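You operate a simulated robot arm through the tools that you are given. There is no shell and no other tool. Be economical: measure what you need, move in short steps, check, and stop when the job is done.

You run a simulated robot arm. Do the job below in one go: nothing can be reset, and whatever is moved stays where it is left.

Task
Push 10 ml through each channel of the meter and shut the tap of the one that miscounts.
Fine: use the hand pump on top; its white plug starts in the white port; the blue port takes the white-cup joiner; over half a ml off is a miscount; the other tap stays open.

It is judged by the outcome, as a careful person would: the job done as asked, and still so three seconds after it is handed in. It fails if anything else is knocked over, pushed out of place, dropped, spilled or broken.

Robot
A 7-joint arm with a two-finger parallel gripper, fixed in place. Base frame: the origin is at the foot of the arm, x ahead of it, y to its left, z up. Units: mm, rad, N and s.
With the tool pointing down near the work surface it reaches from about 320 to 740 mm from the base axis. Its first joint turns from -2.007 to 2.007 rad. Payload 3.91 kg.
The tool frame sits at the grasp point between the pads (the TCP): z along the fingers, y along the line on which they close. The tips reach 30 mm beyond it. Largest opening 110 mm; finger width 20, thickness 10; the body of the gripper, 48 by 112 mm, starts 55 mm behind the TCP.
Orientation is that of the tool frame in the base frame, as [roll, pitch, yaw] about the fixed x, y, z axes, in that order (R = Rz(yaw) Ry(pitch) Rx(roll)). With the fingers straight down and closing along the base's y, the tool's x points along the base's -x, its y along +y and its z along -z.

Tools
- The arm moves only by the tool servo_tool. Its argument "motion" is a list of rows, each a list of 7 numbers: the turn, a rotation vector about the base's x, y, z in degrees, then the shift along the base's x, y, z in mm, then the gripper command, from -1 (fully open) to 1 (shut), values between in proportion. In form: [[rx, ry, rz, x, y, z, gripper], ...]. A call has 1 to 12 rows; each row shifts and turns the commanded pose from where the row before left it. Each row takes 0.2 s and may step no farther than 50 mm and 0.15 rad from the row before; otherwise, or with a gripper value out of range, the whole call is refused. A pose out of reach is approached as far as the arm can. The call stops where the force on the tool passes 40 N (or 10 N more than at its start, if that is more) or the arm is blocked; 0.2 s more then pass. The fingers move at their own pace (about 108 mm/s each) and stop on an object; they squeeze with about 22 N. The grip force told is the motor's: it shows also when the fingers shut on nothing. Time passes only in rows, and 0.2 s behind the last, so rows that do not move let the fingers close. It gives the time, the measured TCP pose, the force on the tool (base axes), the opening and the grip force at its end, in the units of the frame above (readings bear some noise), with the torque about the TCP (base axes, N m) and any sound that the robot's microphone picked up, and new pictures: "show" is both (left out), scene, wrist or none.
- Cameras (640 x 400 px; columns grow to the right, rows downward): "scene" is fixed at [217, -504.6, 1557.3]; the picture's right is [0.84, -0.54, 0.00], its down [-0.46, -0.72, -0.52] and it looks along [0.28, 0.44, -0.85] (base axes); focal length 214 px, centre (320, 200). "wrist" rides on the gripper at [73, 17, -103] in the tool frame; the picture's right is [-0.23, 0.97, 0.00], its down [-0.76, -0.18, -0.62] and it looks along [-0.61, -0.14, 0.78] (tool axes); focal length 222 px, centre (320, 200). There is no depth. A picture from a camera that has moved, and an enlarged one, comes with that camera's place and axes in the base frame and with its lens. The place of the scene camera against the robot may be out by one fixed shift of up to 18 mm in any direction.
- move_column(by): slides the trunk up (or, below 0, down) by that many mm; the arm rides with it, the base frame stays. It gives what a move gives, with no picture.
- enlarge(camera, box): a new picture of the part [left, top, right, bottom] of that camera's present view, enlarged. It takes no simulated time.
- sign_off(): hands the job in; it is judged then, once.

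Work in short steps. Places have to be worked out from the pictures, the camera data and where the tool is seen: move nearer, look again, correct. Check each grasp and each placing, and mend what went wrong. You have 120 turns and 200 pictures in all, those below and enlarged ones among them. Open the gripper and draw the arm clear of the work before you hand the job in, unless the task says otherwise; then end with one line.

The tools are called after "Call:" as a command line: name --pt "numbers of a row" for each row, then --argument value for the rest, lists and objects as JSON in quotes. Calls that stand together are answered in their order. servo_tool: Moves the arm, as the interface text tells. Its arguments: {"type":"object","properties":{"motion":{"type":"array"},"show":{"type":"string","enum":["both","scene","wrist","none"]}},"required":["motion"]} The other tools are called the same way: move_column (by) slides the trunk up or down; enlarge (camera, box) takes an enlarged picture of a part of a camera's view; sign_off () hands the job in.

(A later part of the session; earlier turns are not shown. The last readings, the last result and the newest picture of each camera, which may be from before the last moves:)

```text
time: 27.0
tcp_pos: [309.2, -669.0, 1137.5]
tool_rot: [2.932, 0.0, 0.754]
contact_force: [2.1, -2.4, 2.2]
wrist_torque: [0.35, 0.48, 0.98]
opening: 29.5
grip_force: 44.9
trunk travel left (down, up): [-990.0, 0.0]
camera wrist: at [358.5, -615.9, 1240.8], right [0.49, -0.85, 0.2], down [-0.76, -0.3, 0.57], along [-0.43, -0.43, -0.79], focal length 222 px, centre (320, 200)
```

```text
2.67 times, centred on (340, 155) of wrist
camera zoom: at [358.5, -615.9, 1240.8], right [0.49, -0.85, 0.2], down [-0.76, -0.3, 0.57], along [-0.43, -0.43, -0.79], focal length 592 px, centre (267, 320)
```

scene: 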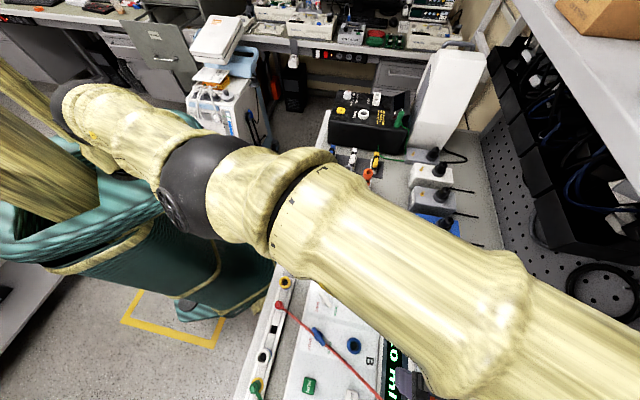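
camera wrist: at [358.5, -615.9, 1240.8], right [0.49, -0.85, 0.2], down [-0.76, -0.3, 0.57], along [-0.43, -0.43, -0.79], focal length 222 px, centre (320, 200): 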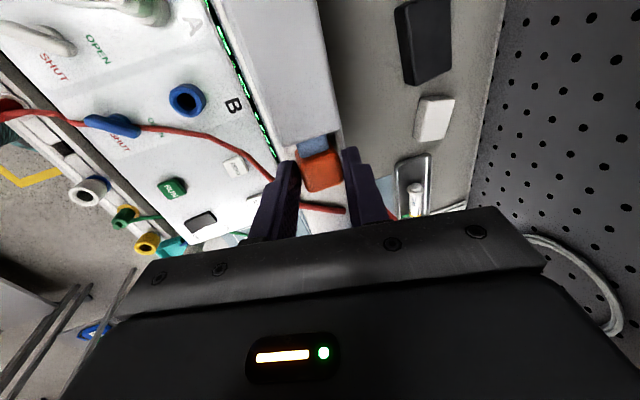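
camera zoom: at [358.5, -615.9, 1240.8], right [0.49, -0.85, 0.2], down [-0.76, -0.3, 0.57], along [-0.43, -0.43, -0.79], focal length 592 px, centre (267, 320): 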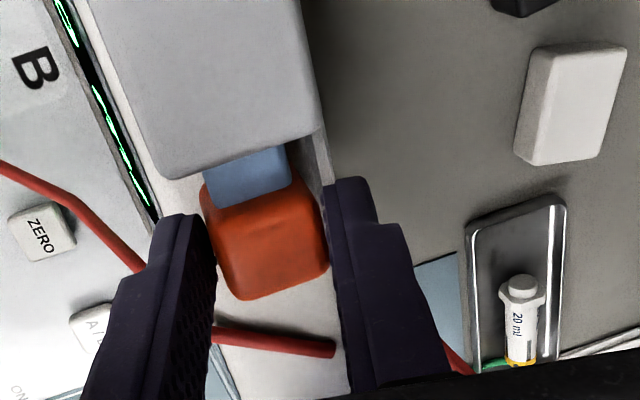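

The handle is gripped (29.5 mm). I draw it out 10 mm along the pump axis and check the force, motion and display.

Call:
servo_tool --pt "0 0 0 -3.7 -3.4 0 1" --pt "0 0 0 -3.7 -3.4 0 1" --pt "0 0 0 0 0 0 1" --show "both"

Call:
enlarge --camera "wrist" --box '[180, 20, 420, 220]'

Call:
enlarge --camera "scene" --box '[330, 270, 470, 400]'

```text
time: 27.8
tcp_pos: [300.9, -674.6, 1136.3]
tool_rot: [2.93, -0.002, 0.751]
contact_force: [4.6, -3.4, 6.2]
wrist_torque: [0.46, 0.3, 0.98]
opening: 29.2
grip_force: 44.7
trunk travel left (down, up): [-990.0, 0.0]
camera wrist: at [351.3, -623.0, 1240.9], right [0.48, -0.85, 0.2], down [-0.76, -0.3, 0.57], along [-0.43, -0.43, -0.8], focal length 222 px, centre (320, 200)
```

scene: 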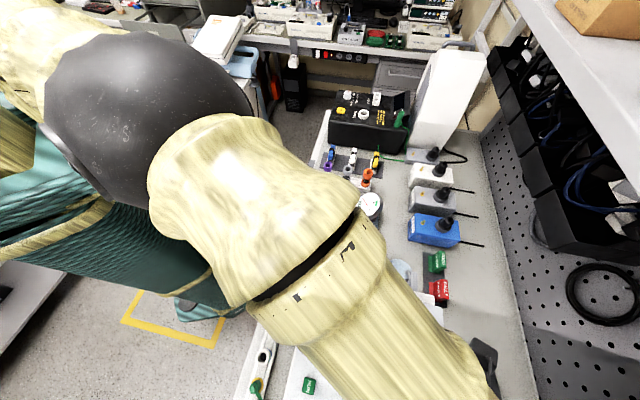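
wrist: 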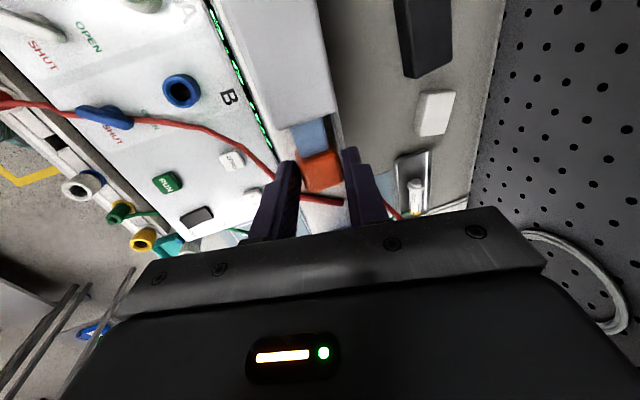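

```text
2.00 times, centred on (300, 120) of wrist
camera zoom: at [351.3, -623.0, 1240.9], right [0.48, -0.85, 0.2], down [-0.76, -0.3, 0.57], along [-0.43, -0.43, -0.8], focal length 444 px, centre (360, 360)
```

zoom: 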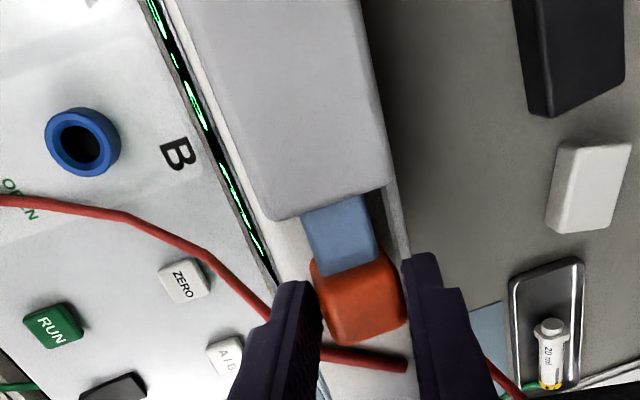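

```text
3.08 times, centred on (400, 335) of scene
camera zoom: at [217.0, -504.6, 1557.3], right [0.84, -0.54, 0.0], down [-0.46, -0.72, -0.52], along [0.28, 0.44, -0.85], focal length 660 px, centre (74, -215)
```

zoom: 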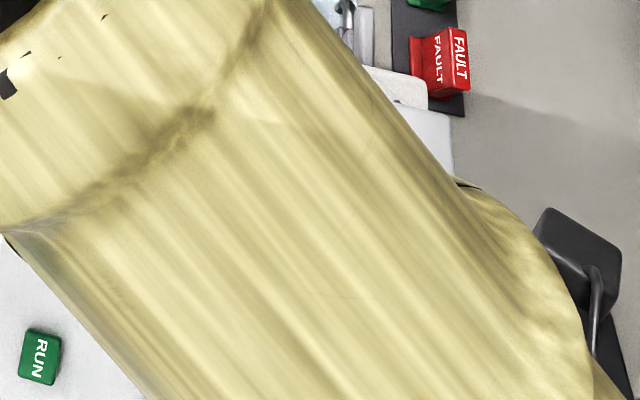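

The handle draws out smoothly. I pull a further 20 mm.

Call:
servo_tool --pt "0 0 0 -3.7 -3.4 0 1" --pt "0 0 0 -3.7 -3.4 0 1" --pt "0 0 0 -3.7 -3.4 0 1" --pt "0 0 0 -3.7 -3.4 0 1" --pt "0 0 0 0 0 0 1" --show "wrist"

Call:
enlarge --camera "wrist" --box '[180, 20, 420, 220]'

```text
time: 29.0
tcp_pos: [288.2, -690.2, 1137.4]
tool_rot: [2.929, 0.0, 0.753]
contact_force: [8.6, -8.2, 10.2]
wrist_torque: [0.27, 0.26, 0.95]
opening: 29.4
grip_force: 45.0
trunk travel left (down, up): [-990.0, 0.0]
camera wrist: at [337.2, -637.0, 1240.8], right [0.48, -0.85, 0.2], down [-0.76, -0.3, 0.57], along [-0.43, -0.43, -0.79], focal length 222 px, centre (320, 200)
```

wrist: 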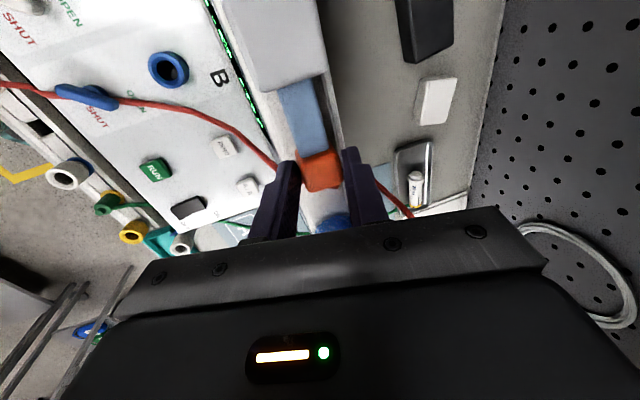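

```text
2.00 times, centred on (300, 120) of wrist
camera zoom: at [337.2, -637.0, 1240.8], right [0.48, -0.85, 0.2], down [-0.76, -0.3, 0.57], along [-0.43, -0.43, -0.79], focal length 444 px, centre (360, 360)
```

zoom: 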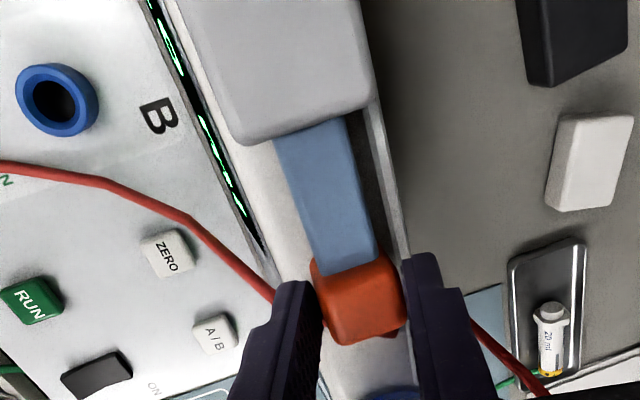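

Side force is growing, and the measured travel was along 45°, so the axis is 45°. I correct the offset slightly and continue along 45°.

Call:
servo_tool --pt "0 0 0 0.5 -0.8 0.8 1" --pt "0 0 0 -3.2 -3.8 0.3 1" --pt "0 0 0 -3.5 -3.5 0 1" --pt "0 0 0 0 0 0 1" --show "wrist"

Call:
enlarge --camera "wrist" --box '[180, 20, 420, 220]'

```text
time: 30.0
tcp_pos: [281.7, -695.9, 1136.5]
tool_rot: [2.933, -0.002, 0.752]
contact_force: [4.6, -5.1, 3.7]
wrist_torque: [0.11, 0.53, 0.88]
opening: 29.0
grip_force: 44.6
trunk travel left (down, up): [-990.0, 0.0]
camera wrist: at [330.4, -644.5, 1241.0], right [0.48, -0.85, 0.2], down [-0.76, -0.3, 0.57], along [-0.43, -0.43, -0.8], focal length 222 px, centre (320, 200)
```

wrist: 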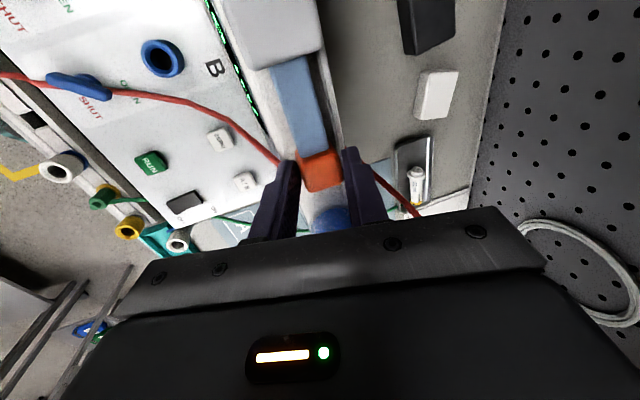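

```text
2.00 times, centred on (300, 120) of wrist
camera zoom: at [330.4, -644.5, 1241.0], right [0.48, -0.85, 0.2], down [-0.76, -0.3, 0.57], along [-0.43, -0.43, -0.8], focal length 444 px, centre (360, 360)
```

zoom: 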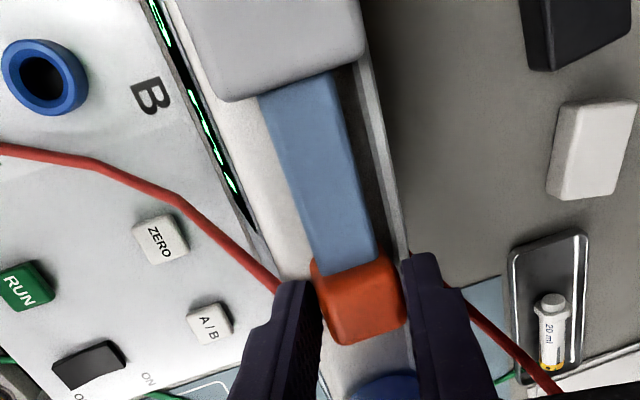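

About 39 mm drawn. I continue in small steps, watching for the end stop.

Call:
servo_tool --pt "0 0 0 -2 -2.4 0.3 1" --pt "0 0 0 -2 -2.3 0 1" --pt "0 0 0 0 0 0 1" --show "none"

Call:
servo_tool --pt "0 0 0 -2 -2.2 0 1" --pt "0 0 0 -2 -2.2 0 1" --pt "0 0 0 0 0 0 1" --show "wrist"

Call:
enlarge --camera "wrist" --box '[180, 20, 420, 220]'

```text
time: 30.8
tcp_pos: [275.9, -699.9, 1136.5]
tool_rot: [2.936, -0.003, 0.752]
contact_force: [3.0, 1.2, -1.3]
wrist_torque: [0.52, 0.43, 0.97]
opening: 29.1
grip_force: 45.1
trunk travel left (down, up): [-990.0, 0.0]
```

```text
time: 31.6
tcp_pos: [276.8, -700.9, 1137.5]
tool_rot: [2.936, -0.005, 0.754]
contact_force: [12.9, 21.9, -5.8]
wrist_torque: [1.27, 0.09, 1.12]
opening: 29.3
grip_force: 44.8
trunk travel left (down, up): [-990.0, 0.0]
camera wrist: at [325.5, -649.5, 1241.4], right [0.49, -0.85, 0.2], down [-0.76, -0.3, 0.57], along [-0.43, -0.43, -0.8], focal length 222 px, centre (320, 200)
```

wrist: 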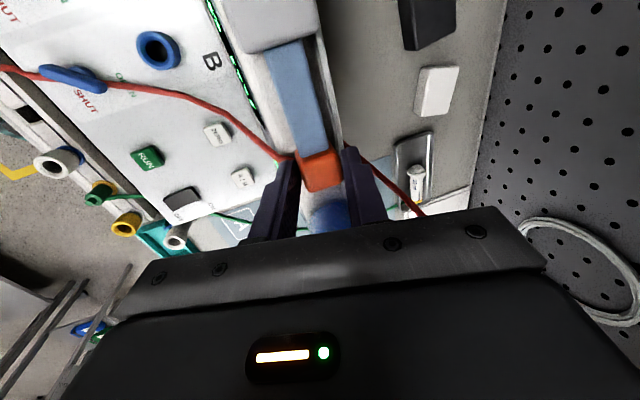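

```text
2.00 times, centred on (300, 120) of wrist
camera zoom: at [325.5, -649.5, 1241.4], right [0.49, -0.85, 0.2], down [-0.76, -0.3, 0.57], along [-0.43, -0.43, -0.8], focal length 444 px, centre (360, 360)
```

zoom: 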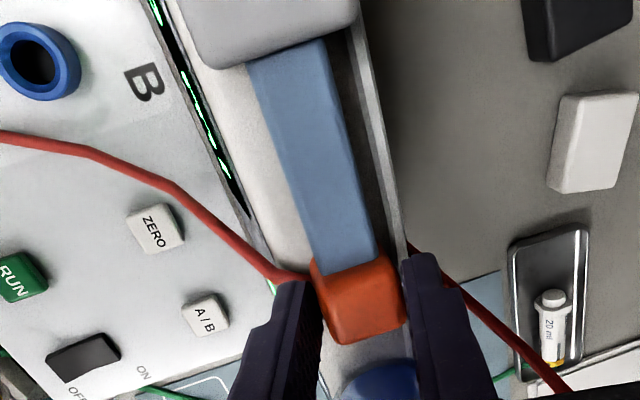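

End stop reached after 45.5 mm, i.e. a full 10 ml draw. Now I push the handle all the way back in along the same line.

Call:
servo_tool --pt "0 0 0 3.5 3.5 0 1" --pt "0 0 0 3.3 3.3 0 1" --pt "0 0 0 3.3 3.3 0 1" --pt "0 0 0 3.3 3.3 0 1" --pt "0 0 0 3.3 3.3 0 1" --pt "0 0 0 3.3 3.3 0 1" --pt "0 0 0 3.3 3.3 0 1" --pt "0 0 0 3.3 3.3 0 1" --pt "0 0 0 3.0 3.0 0 1" --pt "0 0 0 0 0 0 1" --show "none"

```text
time: 33.8
tcp_pos: [301.5, -676.3, 1136.2]
tool_rot: [2.932, -0.003, 0.751]
contact_force: [-5.1, 5.6, -7.9]
wrist_torque: [0.57, 0.64, 0.85]
opening: 29.1
grip_force: 45.6
trunk travel left (down, up): [-990.0, 0.0]
```

Call:
servo_tool --pt "0 0 0 3 2.5 0.5 1" --pt "0 0 0 3 2.5 0.3 1" --pt "0 0 0 2 2 0 1" --pt "0 0 0 1.5 1.5 0 1" --pt "0 0 0 0 0 0 1" --show "wrist"

Call:
enlarge --camera "wrist" --box '[180, 20, 420, 220]'

```text
time: 35.0
tcp_pos: [309.4, -668.5, 1137.4]
tool_rot: [2.934, -0.002, 0.751]
contact_force: [-12.9, 7.1, -15.7]
wrist_torque: [0.62, 0.85, 0.84]
opening: 29.1
grip_force: 45.2
trunk travel left (down, up): [-990.0, 0.0]
camera wrist: at [358.7, -616.3, 1241.8], right [0.48, -0.85, 0.2], down [-0.76, -0.3, 0.57], along [-0.43, -0.43, -0.8], focal length 222 px, centre (320, 200)
```

wrist: 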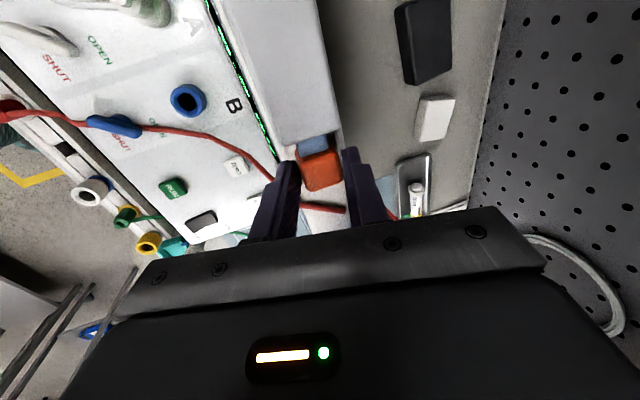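

```text
2.00 times, centred on (300, 120) of wrist
camera zoom: at [358.7, -616.3, 1241.8], right [0.48, -0.85, 0.2], down [-0.76, -0.3, 0.57], along [-0.43, -0.43, -0.8], focal length 444 px, centre (360, 360)
```

zoom: 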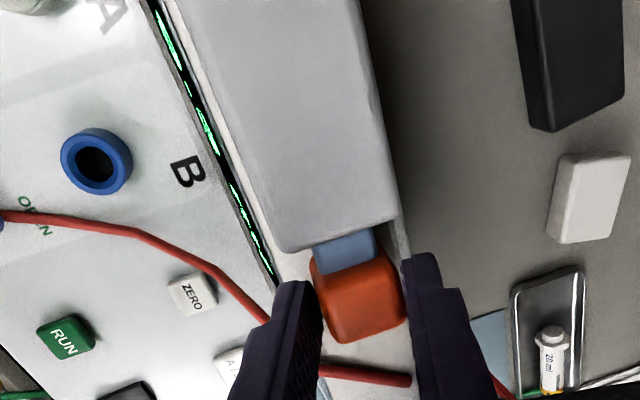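

The handle is back to its starting position; axial force is still small, so I press a little more to be sure it is fully home, while relieving the side load.

Call:
servo_tool --pt "0 0 0 0.7 2.0 -1 1" --pt "0 0 0 1.2 1.2 0 1" --pt "0 0 0 0 0 0 1" --show "none"

```text
time: 35.8
tcp_pos: [309.0, -667.3, 1137.5]
tool_rot: [2.93, 0.002, 0.751]
contact_force: [-17.7, -7.0, -10.5]
wrist_torque: [0.07, 1.11, 0.68]
opening: 29.2
grip_force: 44.7
trunk travel left (down, up): [-990.0, 0.0]
```

Firm axial stop (≈17 N): fully home. I release, rise and step back to read the display.

Call:
servo_tool --pt "0 0 0 0 0 0 0.2" --pt "0 0 0 0 0 0 -0.2" --pt "0 0 0 0 0 20 -0.2" --pt "0 0 0 0 0 40 -0.2" --pt "0 0 0 0 20 40 -0.2" --pt "4.4 4.1 0 0 40 0 -0.2" --pt "4.4 4.1 0 0 40 0 -0.2" --pt "0 0 0 -20 45 0 -0.2" --pt "0 0 0 -20 45 0 -0.2" --pt "0 0 0 -20 45 0 -0.2" --pt "0 0 0 0 0 0 -0.2" --show "both"

Call:
enlarge --camera "scene" --box '[330, 270, 470, 400]'

```text
time: 38.2
tcp_pos: [253.0, -430.4, 1238.3]
tool_rot: [-3.139, -0.002, 0.75]
contact_force: [-0.7, -0.9, -0.9]
wrist_torque: [-0.01, 0.03, 0.01]
opening: 66.2
grip_force: 0.0
trunk travel left (down, up): [-990.0, 0.0]
camera wrist: at [317.9, -394.3, 1340.8], right [0.5, -0.87, 0.0], down [-0.68, -0.39, 0.62], along [-0.54, -0.31, -0.78], focal length 222 px, centre (320, 200)
```

scene: 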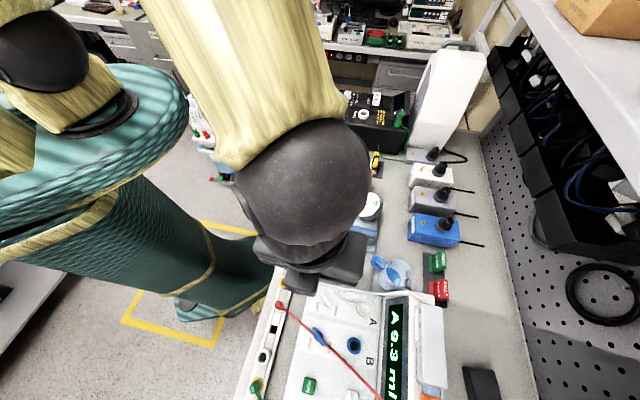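
wrist: 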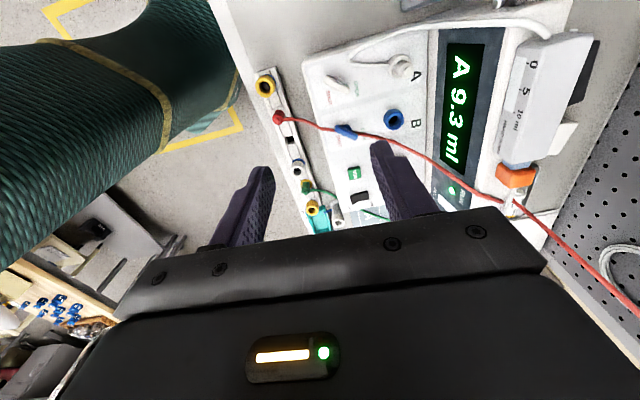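

```text
3.08 times, centred on (400, 335) of scene
camera zoom: at [217.0, -504.6, 1557.3], right [0.84, -0.54, 0.0], down [-0.46, -0.72, -0.52], along [0.28, 0.44, -0.85], focal length 660 px, centre (74, -215)
```

zoom: 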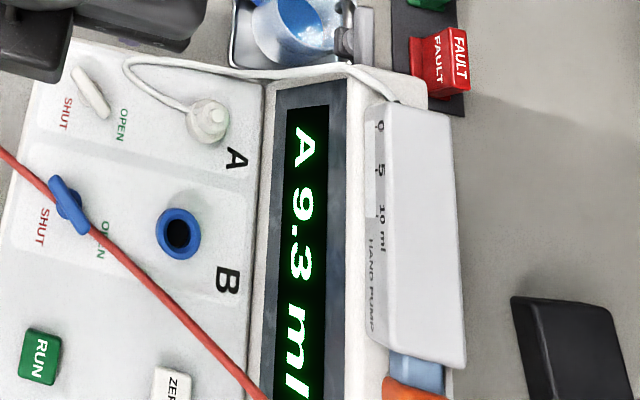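

Channel A reads 9.3 ml. I check the pump window to be sure the stroke was complete, and look at the layout near the white plug.

Call:
enlarge --camera "wrist" --box '[440, 20, 600, 220]'

Call:
enlarge --camera "wrist" --box '[240, 20, 440, 200]'

```text
2.00 times, centred on (520, 120) of wrist
camera zoom: at [317.9, -394.3, 1340.8], right [0.5, -0.87, 0.0], down [-0.68, -0.39, 0.62], along [-0.54, -0.31, -0.78], focal length 444 px, centre (-80, 360)
```

zoom: 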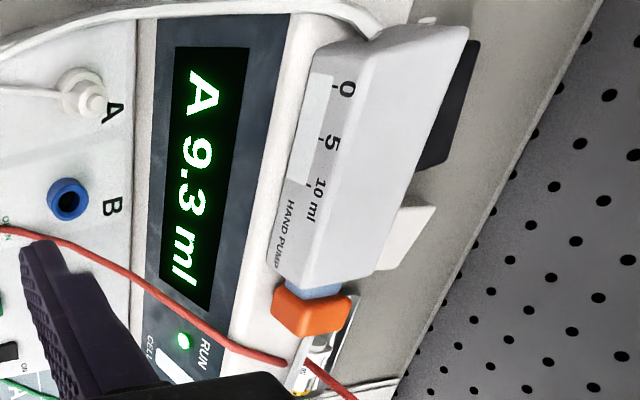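

```text
2.22 times, centred on (340, 110) of wrist
camera zoom: at [317.9, -394.3, 1340.8], right [0.5, -0.87, 0.0], down [-0.68, -0.39, 0.62], along [-0.54, -0.31, -0.78], focal length 494 px, centre (276, 400)
```

zoom: 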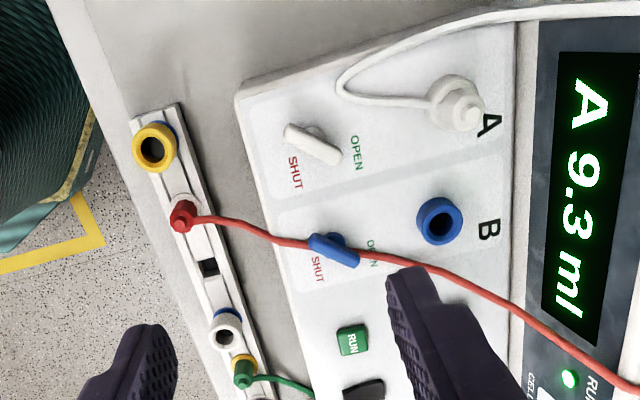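

Stroke complete; A = 9.3 ml. Next, the joiner: its cup top triangulates to (81, -473, 930), port B's rim to (270, -567, 957). I bring the trunk back down and move over the joiner with the fingers closing across the rail.

Call:
move_column --by -115

Call:
servo_tool --pt "0 0 2 -43 -11 -20 -0.1" --pt "0 0 0 -43 -11 -20 -0.1" --pt "0 0 0 -43 -11 -20 -0.1" --pt "0 0 0 -43 -10 -20 -0.1" --pt "0 0 0 0 0 0 -0.1" --show "wrist"

Call:
enlarge --camera "wrist" --box '[220, 60, 460, 230]'

```text
time: 39.7
tcp_pos: [252.8, -430.5, 1123.1]
tool_rot: [-3.141, -0.002, 0.749]
contact_force: [-0.3, -0.4, 1.0]
wrist_torque: [0.0, 0.01, -0.02]
opening: 65.9
grip_force: 0.0
trunk travel left (down, up): [-875.0, 115.0]
```

```text
time: 40.9
tcp_pos: [81.5, -472.3, 1043.3]
tool_rot: [3.141, -0.003, 0.788]
contact_force: [0.2, -0.6, 0.0]
wrist_torque: [-0.02, 0.04, 0.01]
opening: 60.4
grip_force: 0.0
trunk travel left (down, up): [-875.0, 115.0]
camera wrist: at [145.1, -433.7, 1145.6], right [0.53, -0.85, 0.0], down [-0.66, -0.41, 0.62], along [-0.53, -0.33, -0.78], focal length 222 px, centre (320, 200)
```

wrist: 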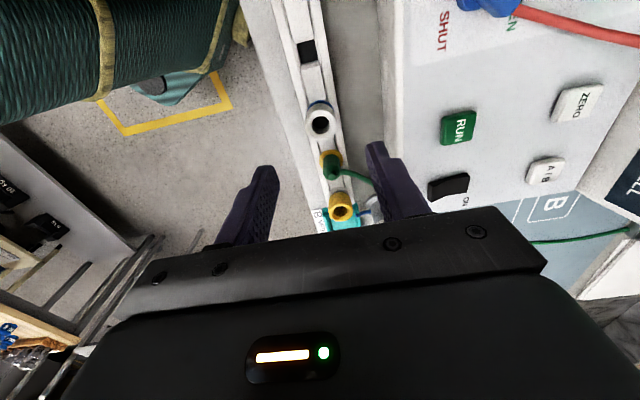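

```text
2.35 times, centred on (340, 145) of wrist
camera zoom: at [145.1, -433.7, 1145.6], right [0.53, -0.85, 0.0], down [-0.66, -0.41, 0.62], along [-0.53, -0.33, -0.78], focal length 523 px, centre (273, 329)
```

zoom: 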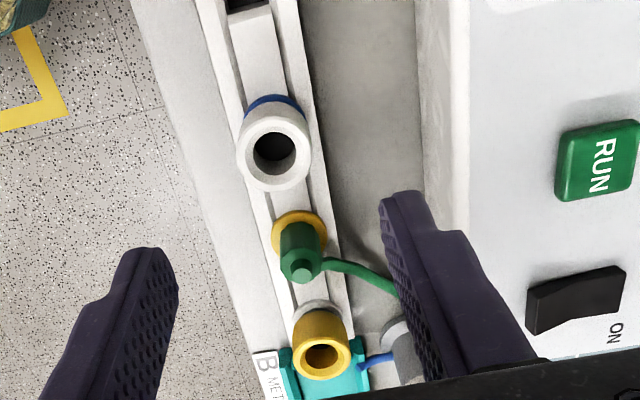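

The cup top is about (80, -474, 936) with the blue end at the rail near z 898. I descend in two steps, then close.

Call:
servo_tool --pt "0 0 0 -1.3 -1.7 -40 -0.1" --pt "0 0 0 0 0 -40 -0.1" --pt "0 0 0 0 0 0 -0.1" --show "wrist"

Call:
enlarge --camera "wrist" --box '[220, 60, 460, 230]'

```text
time: 41.7
tcp_pos: [80.3, -472.5, 963.7]
tool_rot: [3.14, -0.004, 0.788]
contact_force: [0.5, 0.0, -0.7]
wrist_torque: [0.01, -0.01, -0.01]
opening: 60.5
grip_force: 0.0
trunk travel left (down, up): [-875.0, 115.0]
camera wrist: at [143.1, -435.0, 1066.3], right [0.53, -0.85, 0.0], down [-0.66, -0.41, 0.62], along [-0.53, -0.33, -0.78], focal length 222 px, centre (320, 200)
```

wrist: 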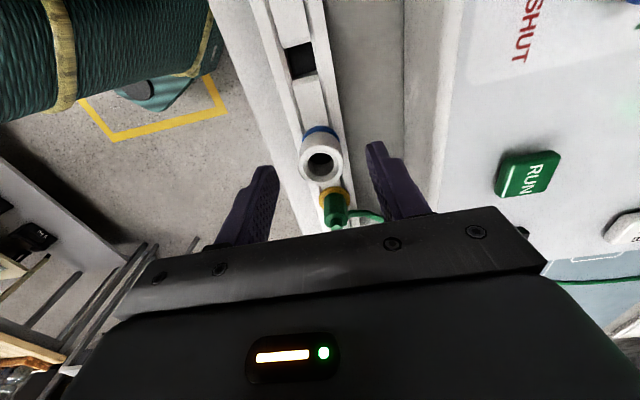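

```text
2.35 times, centred on (340, 145) of wrist
camera zoom: at [143.1, -435.0, 1066.3], right [0.53, -0.85, 0.0], down [-0.66, -0.41, 0.62], along [-0.53, -0.33, -0.78], focal length 523 px, centre (273, 329)
```

zoom: 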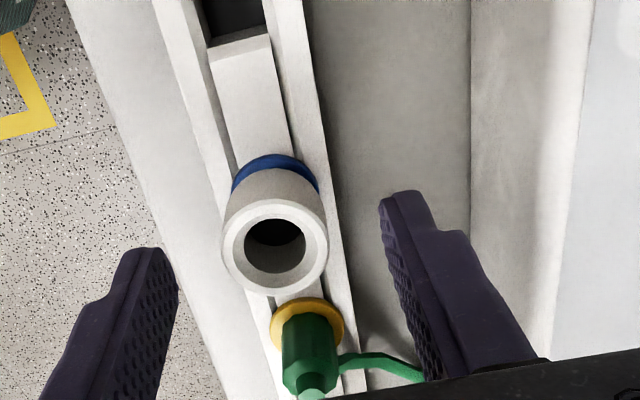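

Laterally centred. I descend the last 27 mm and close on the cup.

Call:
servo_tool --pt "0 0 0 0 -1 -14 -0.1" --pt "0 0 0 0 0 -13 -0.1" --pt "0 0 0 0 0 0 0.3" --pt "0 0 0 0 0 0 1" --pt "0 0 0 0 0 0 1" --show "wrist"

Call:
enlarge --camera "wrist" --box '[220, 60, 460, 230]'

```text
time: 42.9
tcp_pos: [80.5, -474.6, 936.7]
tool_rot: [-3.14, -0.003, 0.784]
contact_force: [-0.9, -0.1, 0.8]
wrist_torque: [0.01, 0.0, -0.01]
opening: 29.8
grip_force: 21.7
trunk travel left (down, up): [-875.0, 115.0]
camera wrist: at [142.8, -436.5, 1039.3], right [0.53, -0.85, 0.0], down [-0.66, -0.41, 0.62], along [-0.53, -0.33, -0.78], focal length 222 px, centre (320, 200)
```

wrist: 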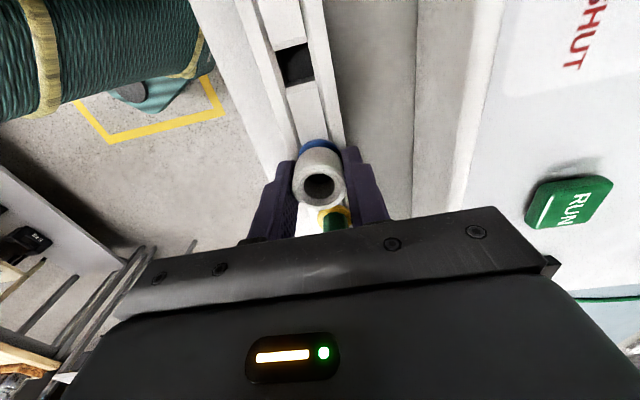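

```text
2.35 times, centred on (340, 145) of wrist
camera zoom: at [142.8, -436.5, 1039.3], right [0.53, -0.85, 0.0], down [-0.66, -0.41, 0.62], along [-0.53, -0.33, -0.78], focal length 523 px, centre (273, 329)
```

zoom: 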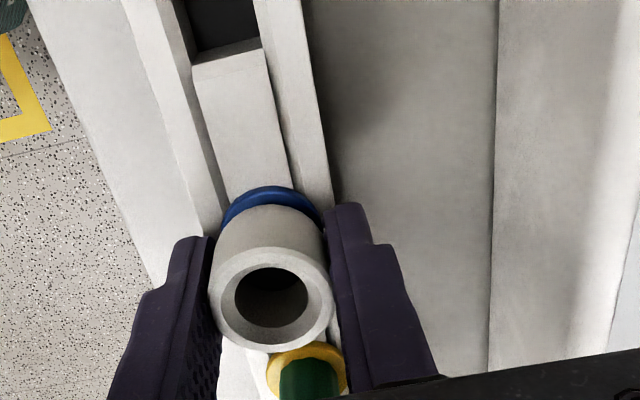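

Grip is good (29.8 mm on the cup). I lift it straight out of the rail.

Call:
servo_tool --pt "0 0 0 0 0 8 1" --pt "0 0 0 0 0 12 1" --pt "0 0 0 0 0 25 1" --pt "0 0 0 0 0 35 1" --pt "0 0 0 0 0 40 1" --pt "0 0 0 0 0 0 1" --show "both"

Call:
enlarge --camera "wrist" --box '[220, 60, 460, 230]'

Call:
enlarge --camera "scene" --box '[200, 260, 320, 380]'

```text
time: 44.3
tcp_pos: [80.8, -475.5, 1056.7]
tool_rot: [-3.139, -0.001, 0.787]
contact_force: [0.0, 0.3, -0.8]
wrist_torque: [0.01, 0.0, -0.02]
opening: 29.3
grip_force: 21.7
trunk travel left (down, up): [-875.0, 115.0]
camera wrist: at [143.2, -437.6, 1159.1], right [0.53, -0.85, 0.0], down [-0.66, -0.41, 0.62], along [-0.53, -0.33, -0.78], focal length 222 px, centre (320, 200)
```

scene: 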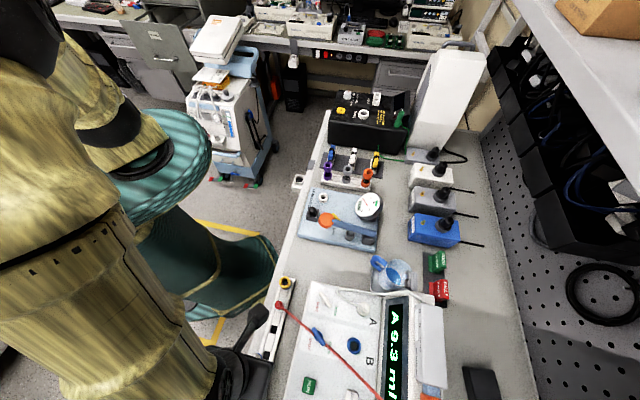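
wrist: 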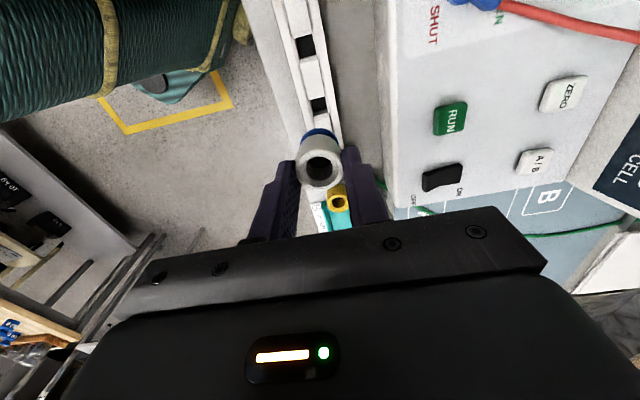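

```text
2.35 times, centred on (340, 145) of wrist
camera zoom: at [143.2, -437.6, 1159.1], right [0.53, -0.85, 0.0], down [-0.66, -0.41, 0.62], along [-0.53, -0.33, -0.78], focal length 523 px, centre (273, 329)
```

zoom: 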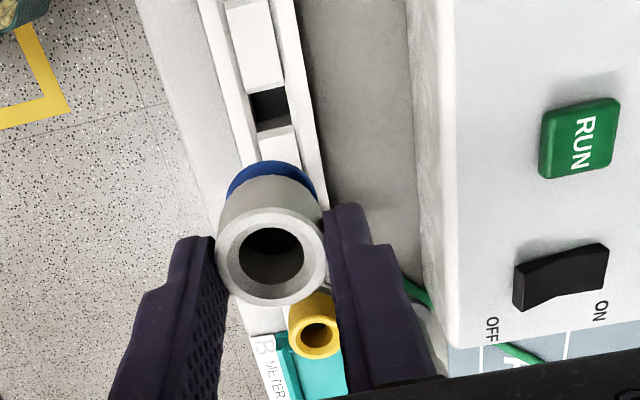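

```text
3.33 times, centred on (260, 320) of scene
camera zoom: at [217.0, -504.6, 1557.3], right [0.84, -0.54, 0.0], down [-0.46, -0.72, -0.52], along [0.28, 0.44, -0.85], focal length 715 px, centre (520, -200)
```

zoom: 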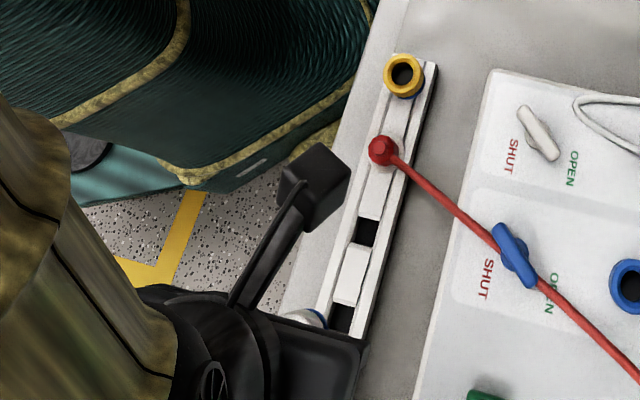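

The joiner is held and clear. I move near port B, but short of it, so the camera sees the port next to the held joiner.

Call:
servo_tool --pt "0 0 0 38 -29 0 1" --pt "0 0 0 38 -29 0 1" --pt "0 0 0 38 -29 0 1" --pt "0 0 0 38 -28 0 1" --pt "0 0 0 0 0 0 1" --show "wrist"

Call:
enlarge --camera "wrist" --box '[180, 0, 460, 210]'

```text
time: 45.5
tcp_pos: [230.1, -589.9, 1056.8]
tool_rot: [3.141, -0.002, 0.785]
contact_force: [0.8, 0.7, 0.0]
wrist_torque: [0.01, 0.01, -0.01]
opening: 29.7
grip_force: 22.1
trunk travel left (down, up): [-875.0, 115.0]
camera wrist: at [293.9, -552.0, 1158.8], right [0.53, -0.85, 0.0], down [-0.66, -0.41, 0.62], along [-0.53, -0.33, -0.78], focal length 222 px, centre (320, 200)
```

wrist: 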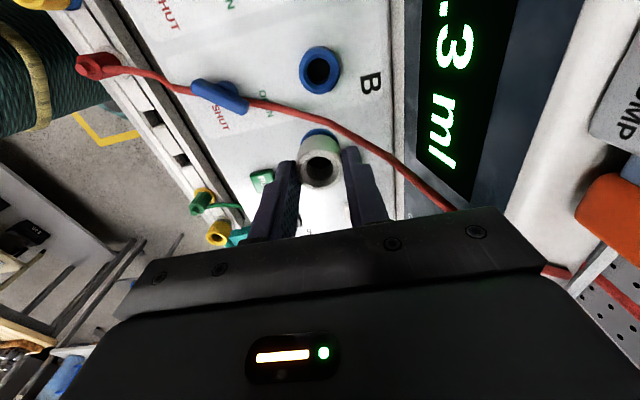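

```text
1.90 times, centred on (320, 105) of wrist
camera zoom: at [293.9, -552.0, 1158.8], right [0.53, -0.85, 0.0], down [-0.66, -0.41, 0.62], along [-0.53, -0.33, -0.78], focal length 423 px, centre (320, 381)
```

zoom: 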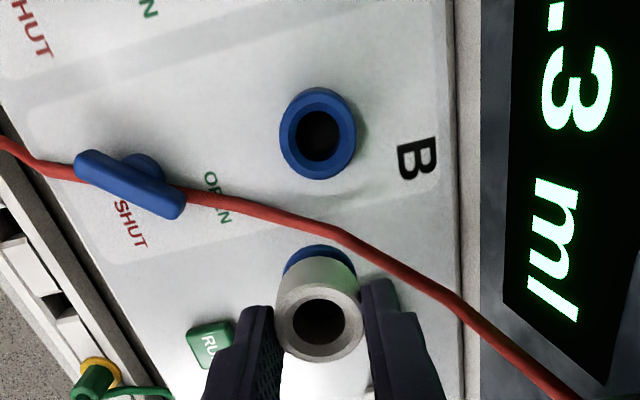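

Port B is at (268, -567, ~955). The joiner slipped about 22 mm down in the grip when leaving the rail, but is held at its rim. I move it over the port and compare before lowering.

Call:
servo_tool --pt "0 0 0 19 11.7 0 1" --pt "0 0 0 19 11.6 0 1" --pt "0 0 0 0 0 0 1" --show "both"

Call:
enlarge --camera "wrist" --box '[220, 60, 460, 230]'

Call:
enlarge --camera "scene" --box '[280, 290, 420, 400]'

```text
time: 46.3
tcp_pos: [268.7, -566.6, 1056.8]
tool_rot: [-3.141, -0.001, 0.787]
contact_force: [-0.2, 0.0, -1.1]
wrist_torque: [0.03, -0.05, 0.02]
opening: 29.6
grip_force: 22.7
trunk travel left (down, up): [-875.0, 115.0]
camera wrist: at [331.9, -528.2, 1159.3], right [0.53, -0.85, 0.0], down [-0.66, -0.41, 0.62], along [-0.53, -0.33, -0.78], focal length 222 px, centre (320, 200)
```

scene: 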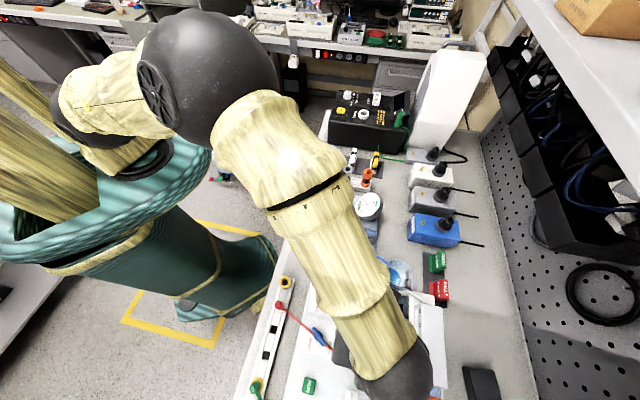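
wrist: 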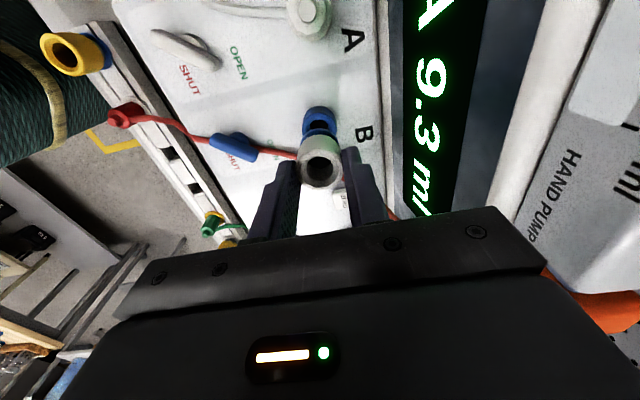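

```text
2.35 times, centred on (340, 145) of wrist
camera zoom: at [331.9, -528.2, 1159.3], right [0.53, -0.85, 0.0], down [-0.66, -0.41, 0.62], along [-0.53, -0.33, -0.78], focal length 523 px, centre (273, 329)
```

zoom: 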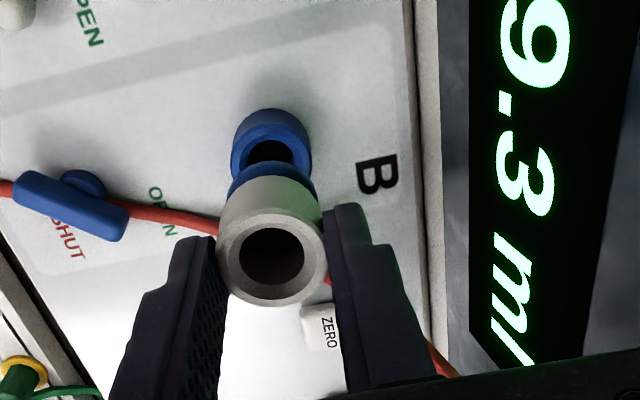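

```text
3.64 times, centred on (350, 345) of scene
camera zoom: at [217.0, -504.6, 1557.3], right [0.84, -0.54, 0.0], down [-0.46, -0.72, -0.52], along [0.28, 0.44, -0.85], focal length 780 px, centre (211, -327)
```

zoom: 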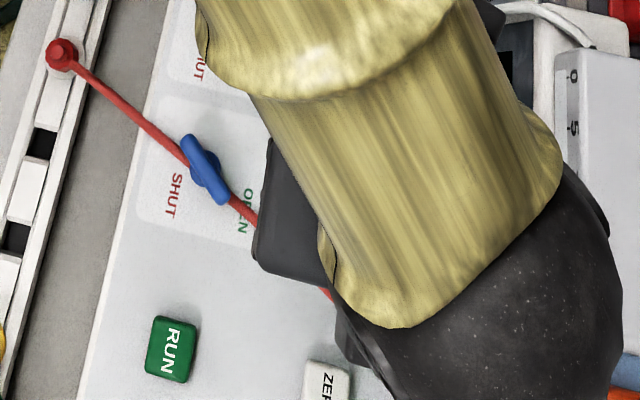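

Aligned within about a millimetre. I lower in small steps, watching the force.

Call:
servo_tool --pt "0 0 0 0.3 0 -8 1" --pt "0 0 0 0 0 -8 1" --pt "0 0 0 0 0 -4 1" --pt "0 0 0 0 0 0 1" --show "wrist"

Call:
enlarge --camera "wrist" --box '[220, 60, 460, 230]'

```text
time: 47.3
tcp_pos: [270.3, -567.5, 1036.6]
tool_rot: [-3.141, -0.003, 0.786]
contact_force: [0.2, -0.4, -1.7]
wrist_torque: [-0.03, 0.01, 0.0]
opening: 29.5
grip_force: 21.4
trunk travel left (down, up): [-875.0, 115.0]
camera wrist: at [333.2, -528.7, 1139.3], right [0.53, -0.85, 0.0], down [-0.66, -0.41, 0.62], along [-0.53, -0.33, -0.78], focal length 222 px, centre (320, 200)
```

wrist: 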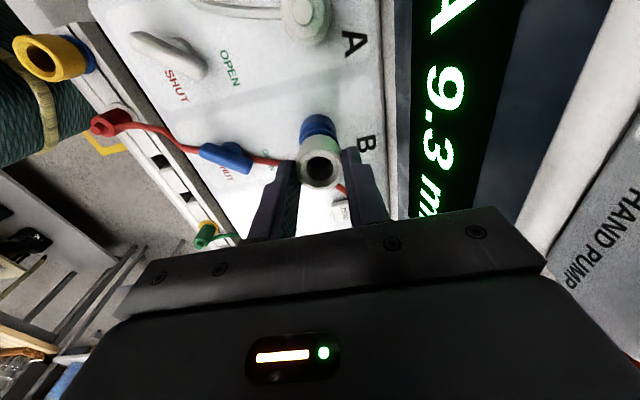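

```text
2.35 times, centred on (340, 145) of wrist
camera zoom: at [333.2, -528.7, 1139.3], right [0.53, -0.85, 0.0], down [-0.66, -0.41, 0.62], along [-0.53, -0.33, -0.78], focal length 523 px, centre (273, 329)
```

zoom: 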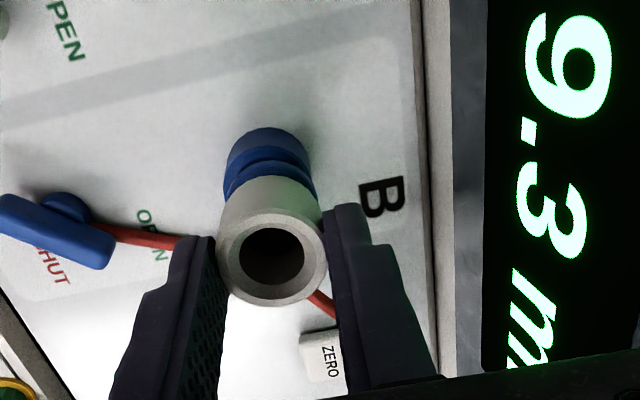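

The joiner drifted ~1.8 mm to the right of the port; I shift back and continue down.

Call:
servo_tool --pt "0 0 0 -1.2 1.4 0 1" --pt "0 0 0 0 0 -5 1" --pt "0 0 0 0 0 -5 1" --pt "0 0 0 0 0 0 1" --show "wrist"

Call:
enlarge --camera "wrist" --box '[220, 60, 460, 230]'

```text
time: 48.3
tcp_pos: [268.2, -565.9, 1027.6]
tool_rot: [-3.141, -0.002, 0.786]
contact_force: [0.3, -0.5, -0.5]
wrist_torque: [0.0, -0.03, -0.03]
opening: 29.3
grip_force: 22.0
trunk travel left (down, up): [-875.0, 115.0]
camera wrist: at [331.9, -527.2, 1129.3], right [0.53, -0.85, 0.0], down [-0.66, -0.41, 0.62], along [-0.53, -0.33, -0.78], focal length 222 px, centre (320, 200)
```

wrist: 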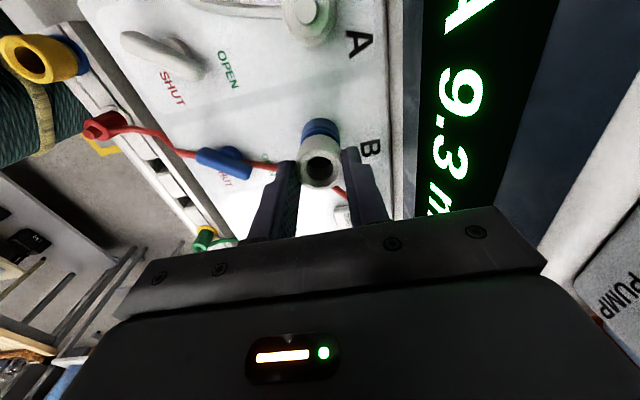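

```text
2.35 times, centred on (340, 145) of wrist
camera zoom: at [331.9, -527.2, 1129.3], right [0.53, -0.85, 0.0], down [-0.66, -0.41, 0.62], along [-0.53, -0.33, -0.78], focal length 523 px, centre (273, 329)
```

zoom: 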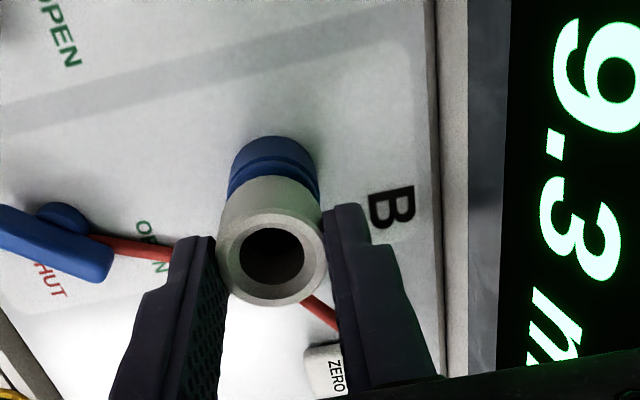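

Call:
servo_tool --pt "0 0 0 0 0 -4 1" --pt "0 0 0 0 0 -4 1" --pt "0 0 0 0 0 -3 1" --pt "0 0 0 0 0 0 1" --show "wrist"

Call:
enlarge --camera "wrist" --box '[220, 60, 460, 230]'

```text
time: 49.3
tcp_pos: [268.9, -566.1, 1017.4]
tool_rot: [3.137, 0.001, 0.785]
contact_force: [1.1, -2.2, 18.0]
wrist_torque: [-0.05, 0.06, -0.01]
opening: 29.3
grip_force: 22.3
trunk travel left (down, up): [-875.0, 115.0]
camera wrist: at [331.6, -526.9, 1119.7], right [0.53, -0.85, 0.0], down [-0.67, -0.41, 0.62], along [-0.53, -0.33, -0.78], focal length 222 px, centre (320, 200)
```

wrist: 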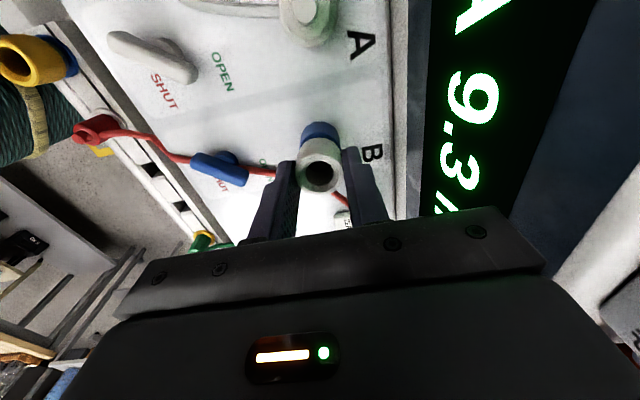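

```text
2.35 times, centred on (340, 145) of wrist
camera zoom: at [331.6, -526.9, 1119.7], right [0.53, -0.85, 0.0], down [-0.67, -0.41, 0.62], along [-0.53, -0.33, -0.78], focal length 523 px, centre (273, 329)
```

zoom: 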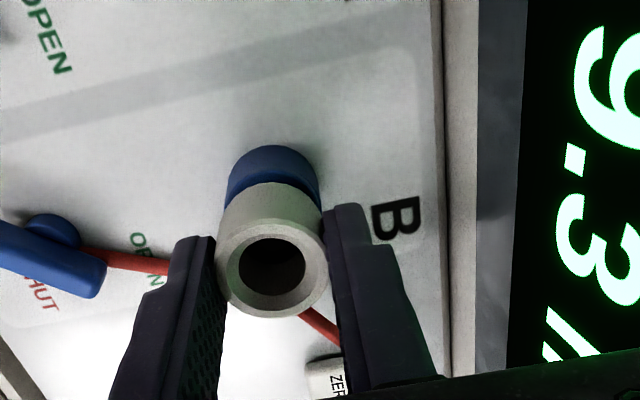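

Force 18 N with the blue flange down on the port's collar: nearly or fully seated. I press a bit further to confirm.

Call:
servo_tool --pt "0 0 0 0 0 -2 1" --pt "0 0 0 0 0 -2 1" --pt "0 0 0 0 0 -2 1" --pt "0 0 0 0 0 0 1" --show "wrist"

Call:
enlarge --camera "wrist" --box '[220, 60, 460, 230]'

```text
time: 50.1
tcp_pos: [270.1, -567.3, 1014.4]
tool_rot: [3.134, 0.004, 0.785]
contact_force: [-1.3, 2.0, 15.0]
wrist_torque: [0.12, -0.03, -0.02]
opening: 29.5
grip_force: 22.0
trunk travel left (down, up): [-875.0, 115.0]
stopped in row 4: the force on the tool passed its limit (the readings are from after the stop); the commanded pose is now the measured one
camera wrist: at [332.1, -527.8, 1117.6], right [0.53, -0.85, 0.01], down [-0.67, -0.41, 0.62], along [-0.53, -0.34, -0.78], focal length 222 px, centre (320, 200)
```

wrist: 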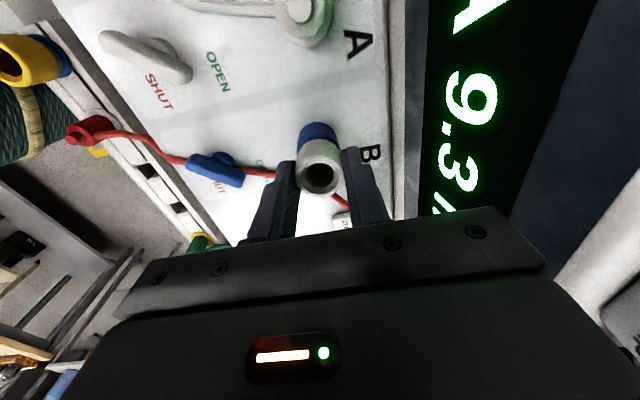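

```text
2.35 times, centred on (340, 145) of wrist
camera zoom: at [332.1, -527.8, 1117.6], right [0.53, -0.85, 0.01], down [-0.67, -0.41, 0.62], along [-0.53, -0.34, -0.78], focal length 523 px, centre (273, 329)
```

zoom: 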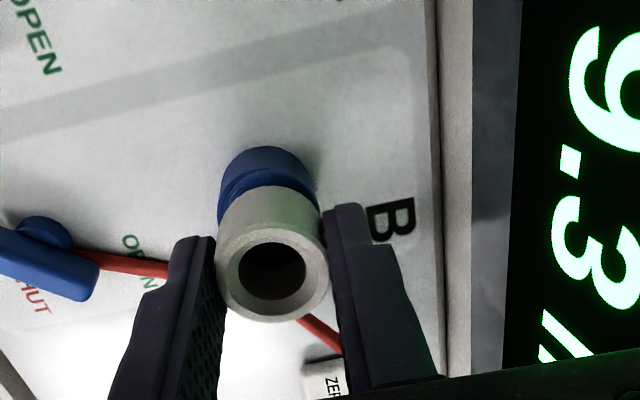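

The tool drifted laterally (~1.7 mm) under load, so I'm not sure the peg is in. I recentre over the port with light pressure and look at whether it drops.

Call:
servo_tool --pt "0 0 0 0 0 1.5 1" --pt "0 0 0 -0.8 1.0 0 1" --pt "0 0 0 -0.8 1.0 0 1" --pt "0 0 0 0 0 0 1" --show "wrist"

Call:
enlarge --camera "wrist" --box '[260, 90, 400, 200]'

```text
time: 51.1
tcp_pos: [268.0, -564.8, 1014.9]
tool_rot: [3.135, 0.0, 0.787]
contact_force: [3.2, -2.5, 11.5]
wrist_torque: [-0.05, -0.09, 0.0]
opening: 29.7
grip_force: 21.9
trunk travel left (down, up): [-875.0, 115.0]
camera wrist: at [331.1, -526.0, 1117.8], right [0.53, -0.85, 0.01], down [-0.67, -0.41, 0.62], along [-0.53, -0.33, -0.78], focal length 222 px, centre (320, 200)
```

wrist: 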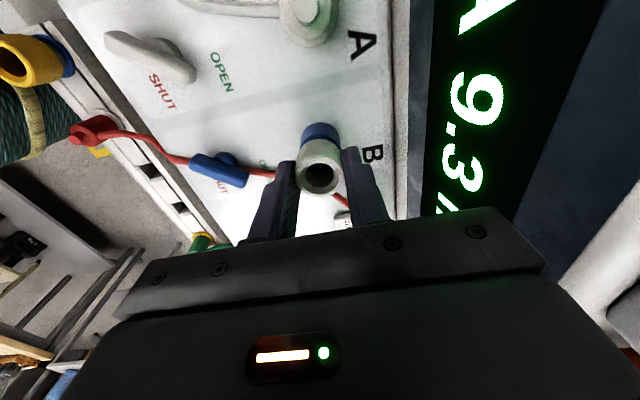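

```text
3.64 times, centred on (330, 145) of wrist
camera zoom: at [331.1, -526.0, 1117.8], right [0.53, -0.85, 0.01], down [-0.67, -0.41, 0.62], along [-0.53, -0.33, -0.78], focal length 808 px, centre (284, 400)
```

zoom: 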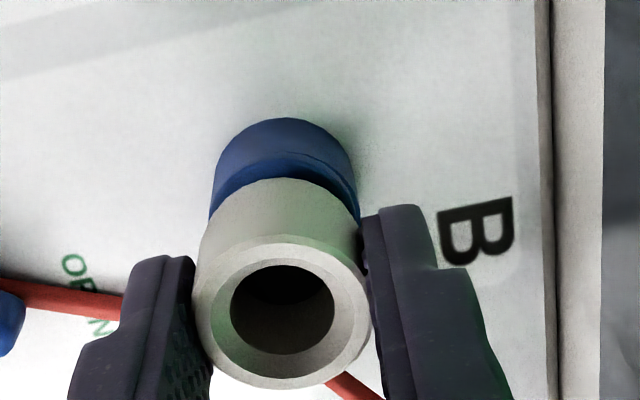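

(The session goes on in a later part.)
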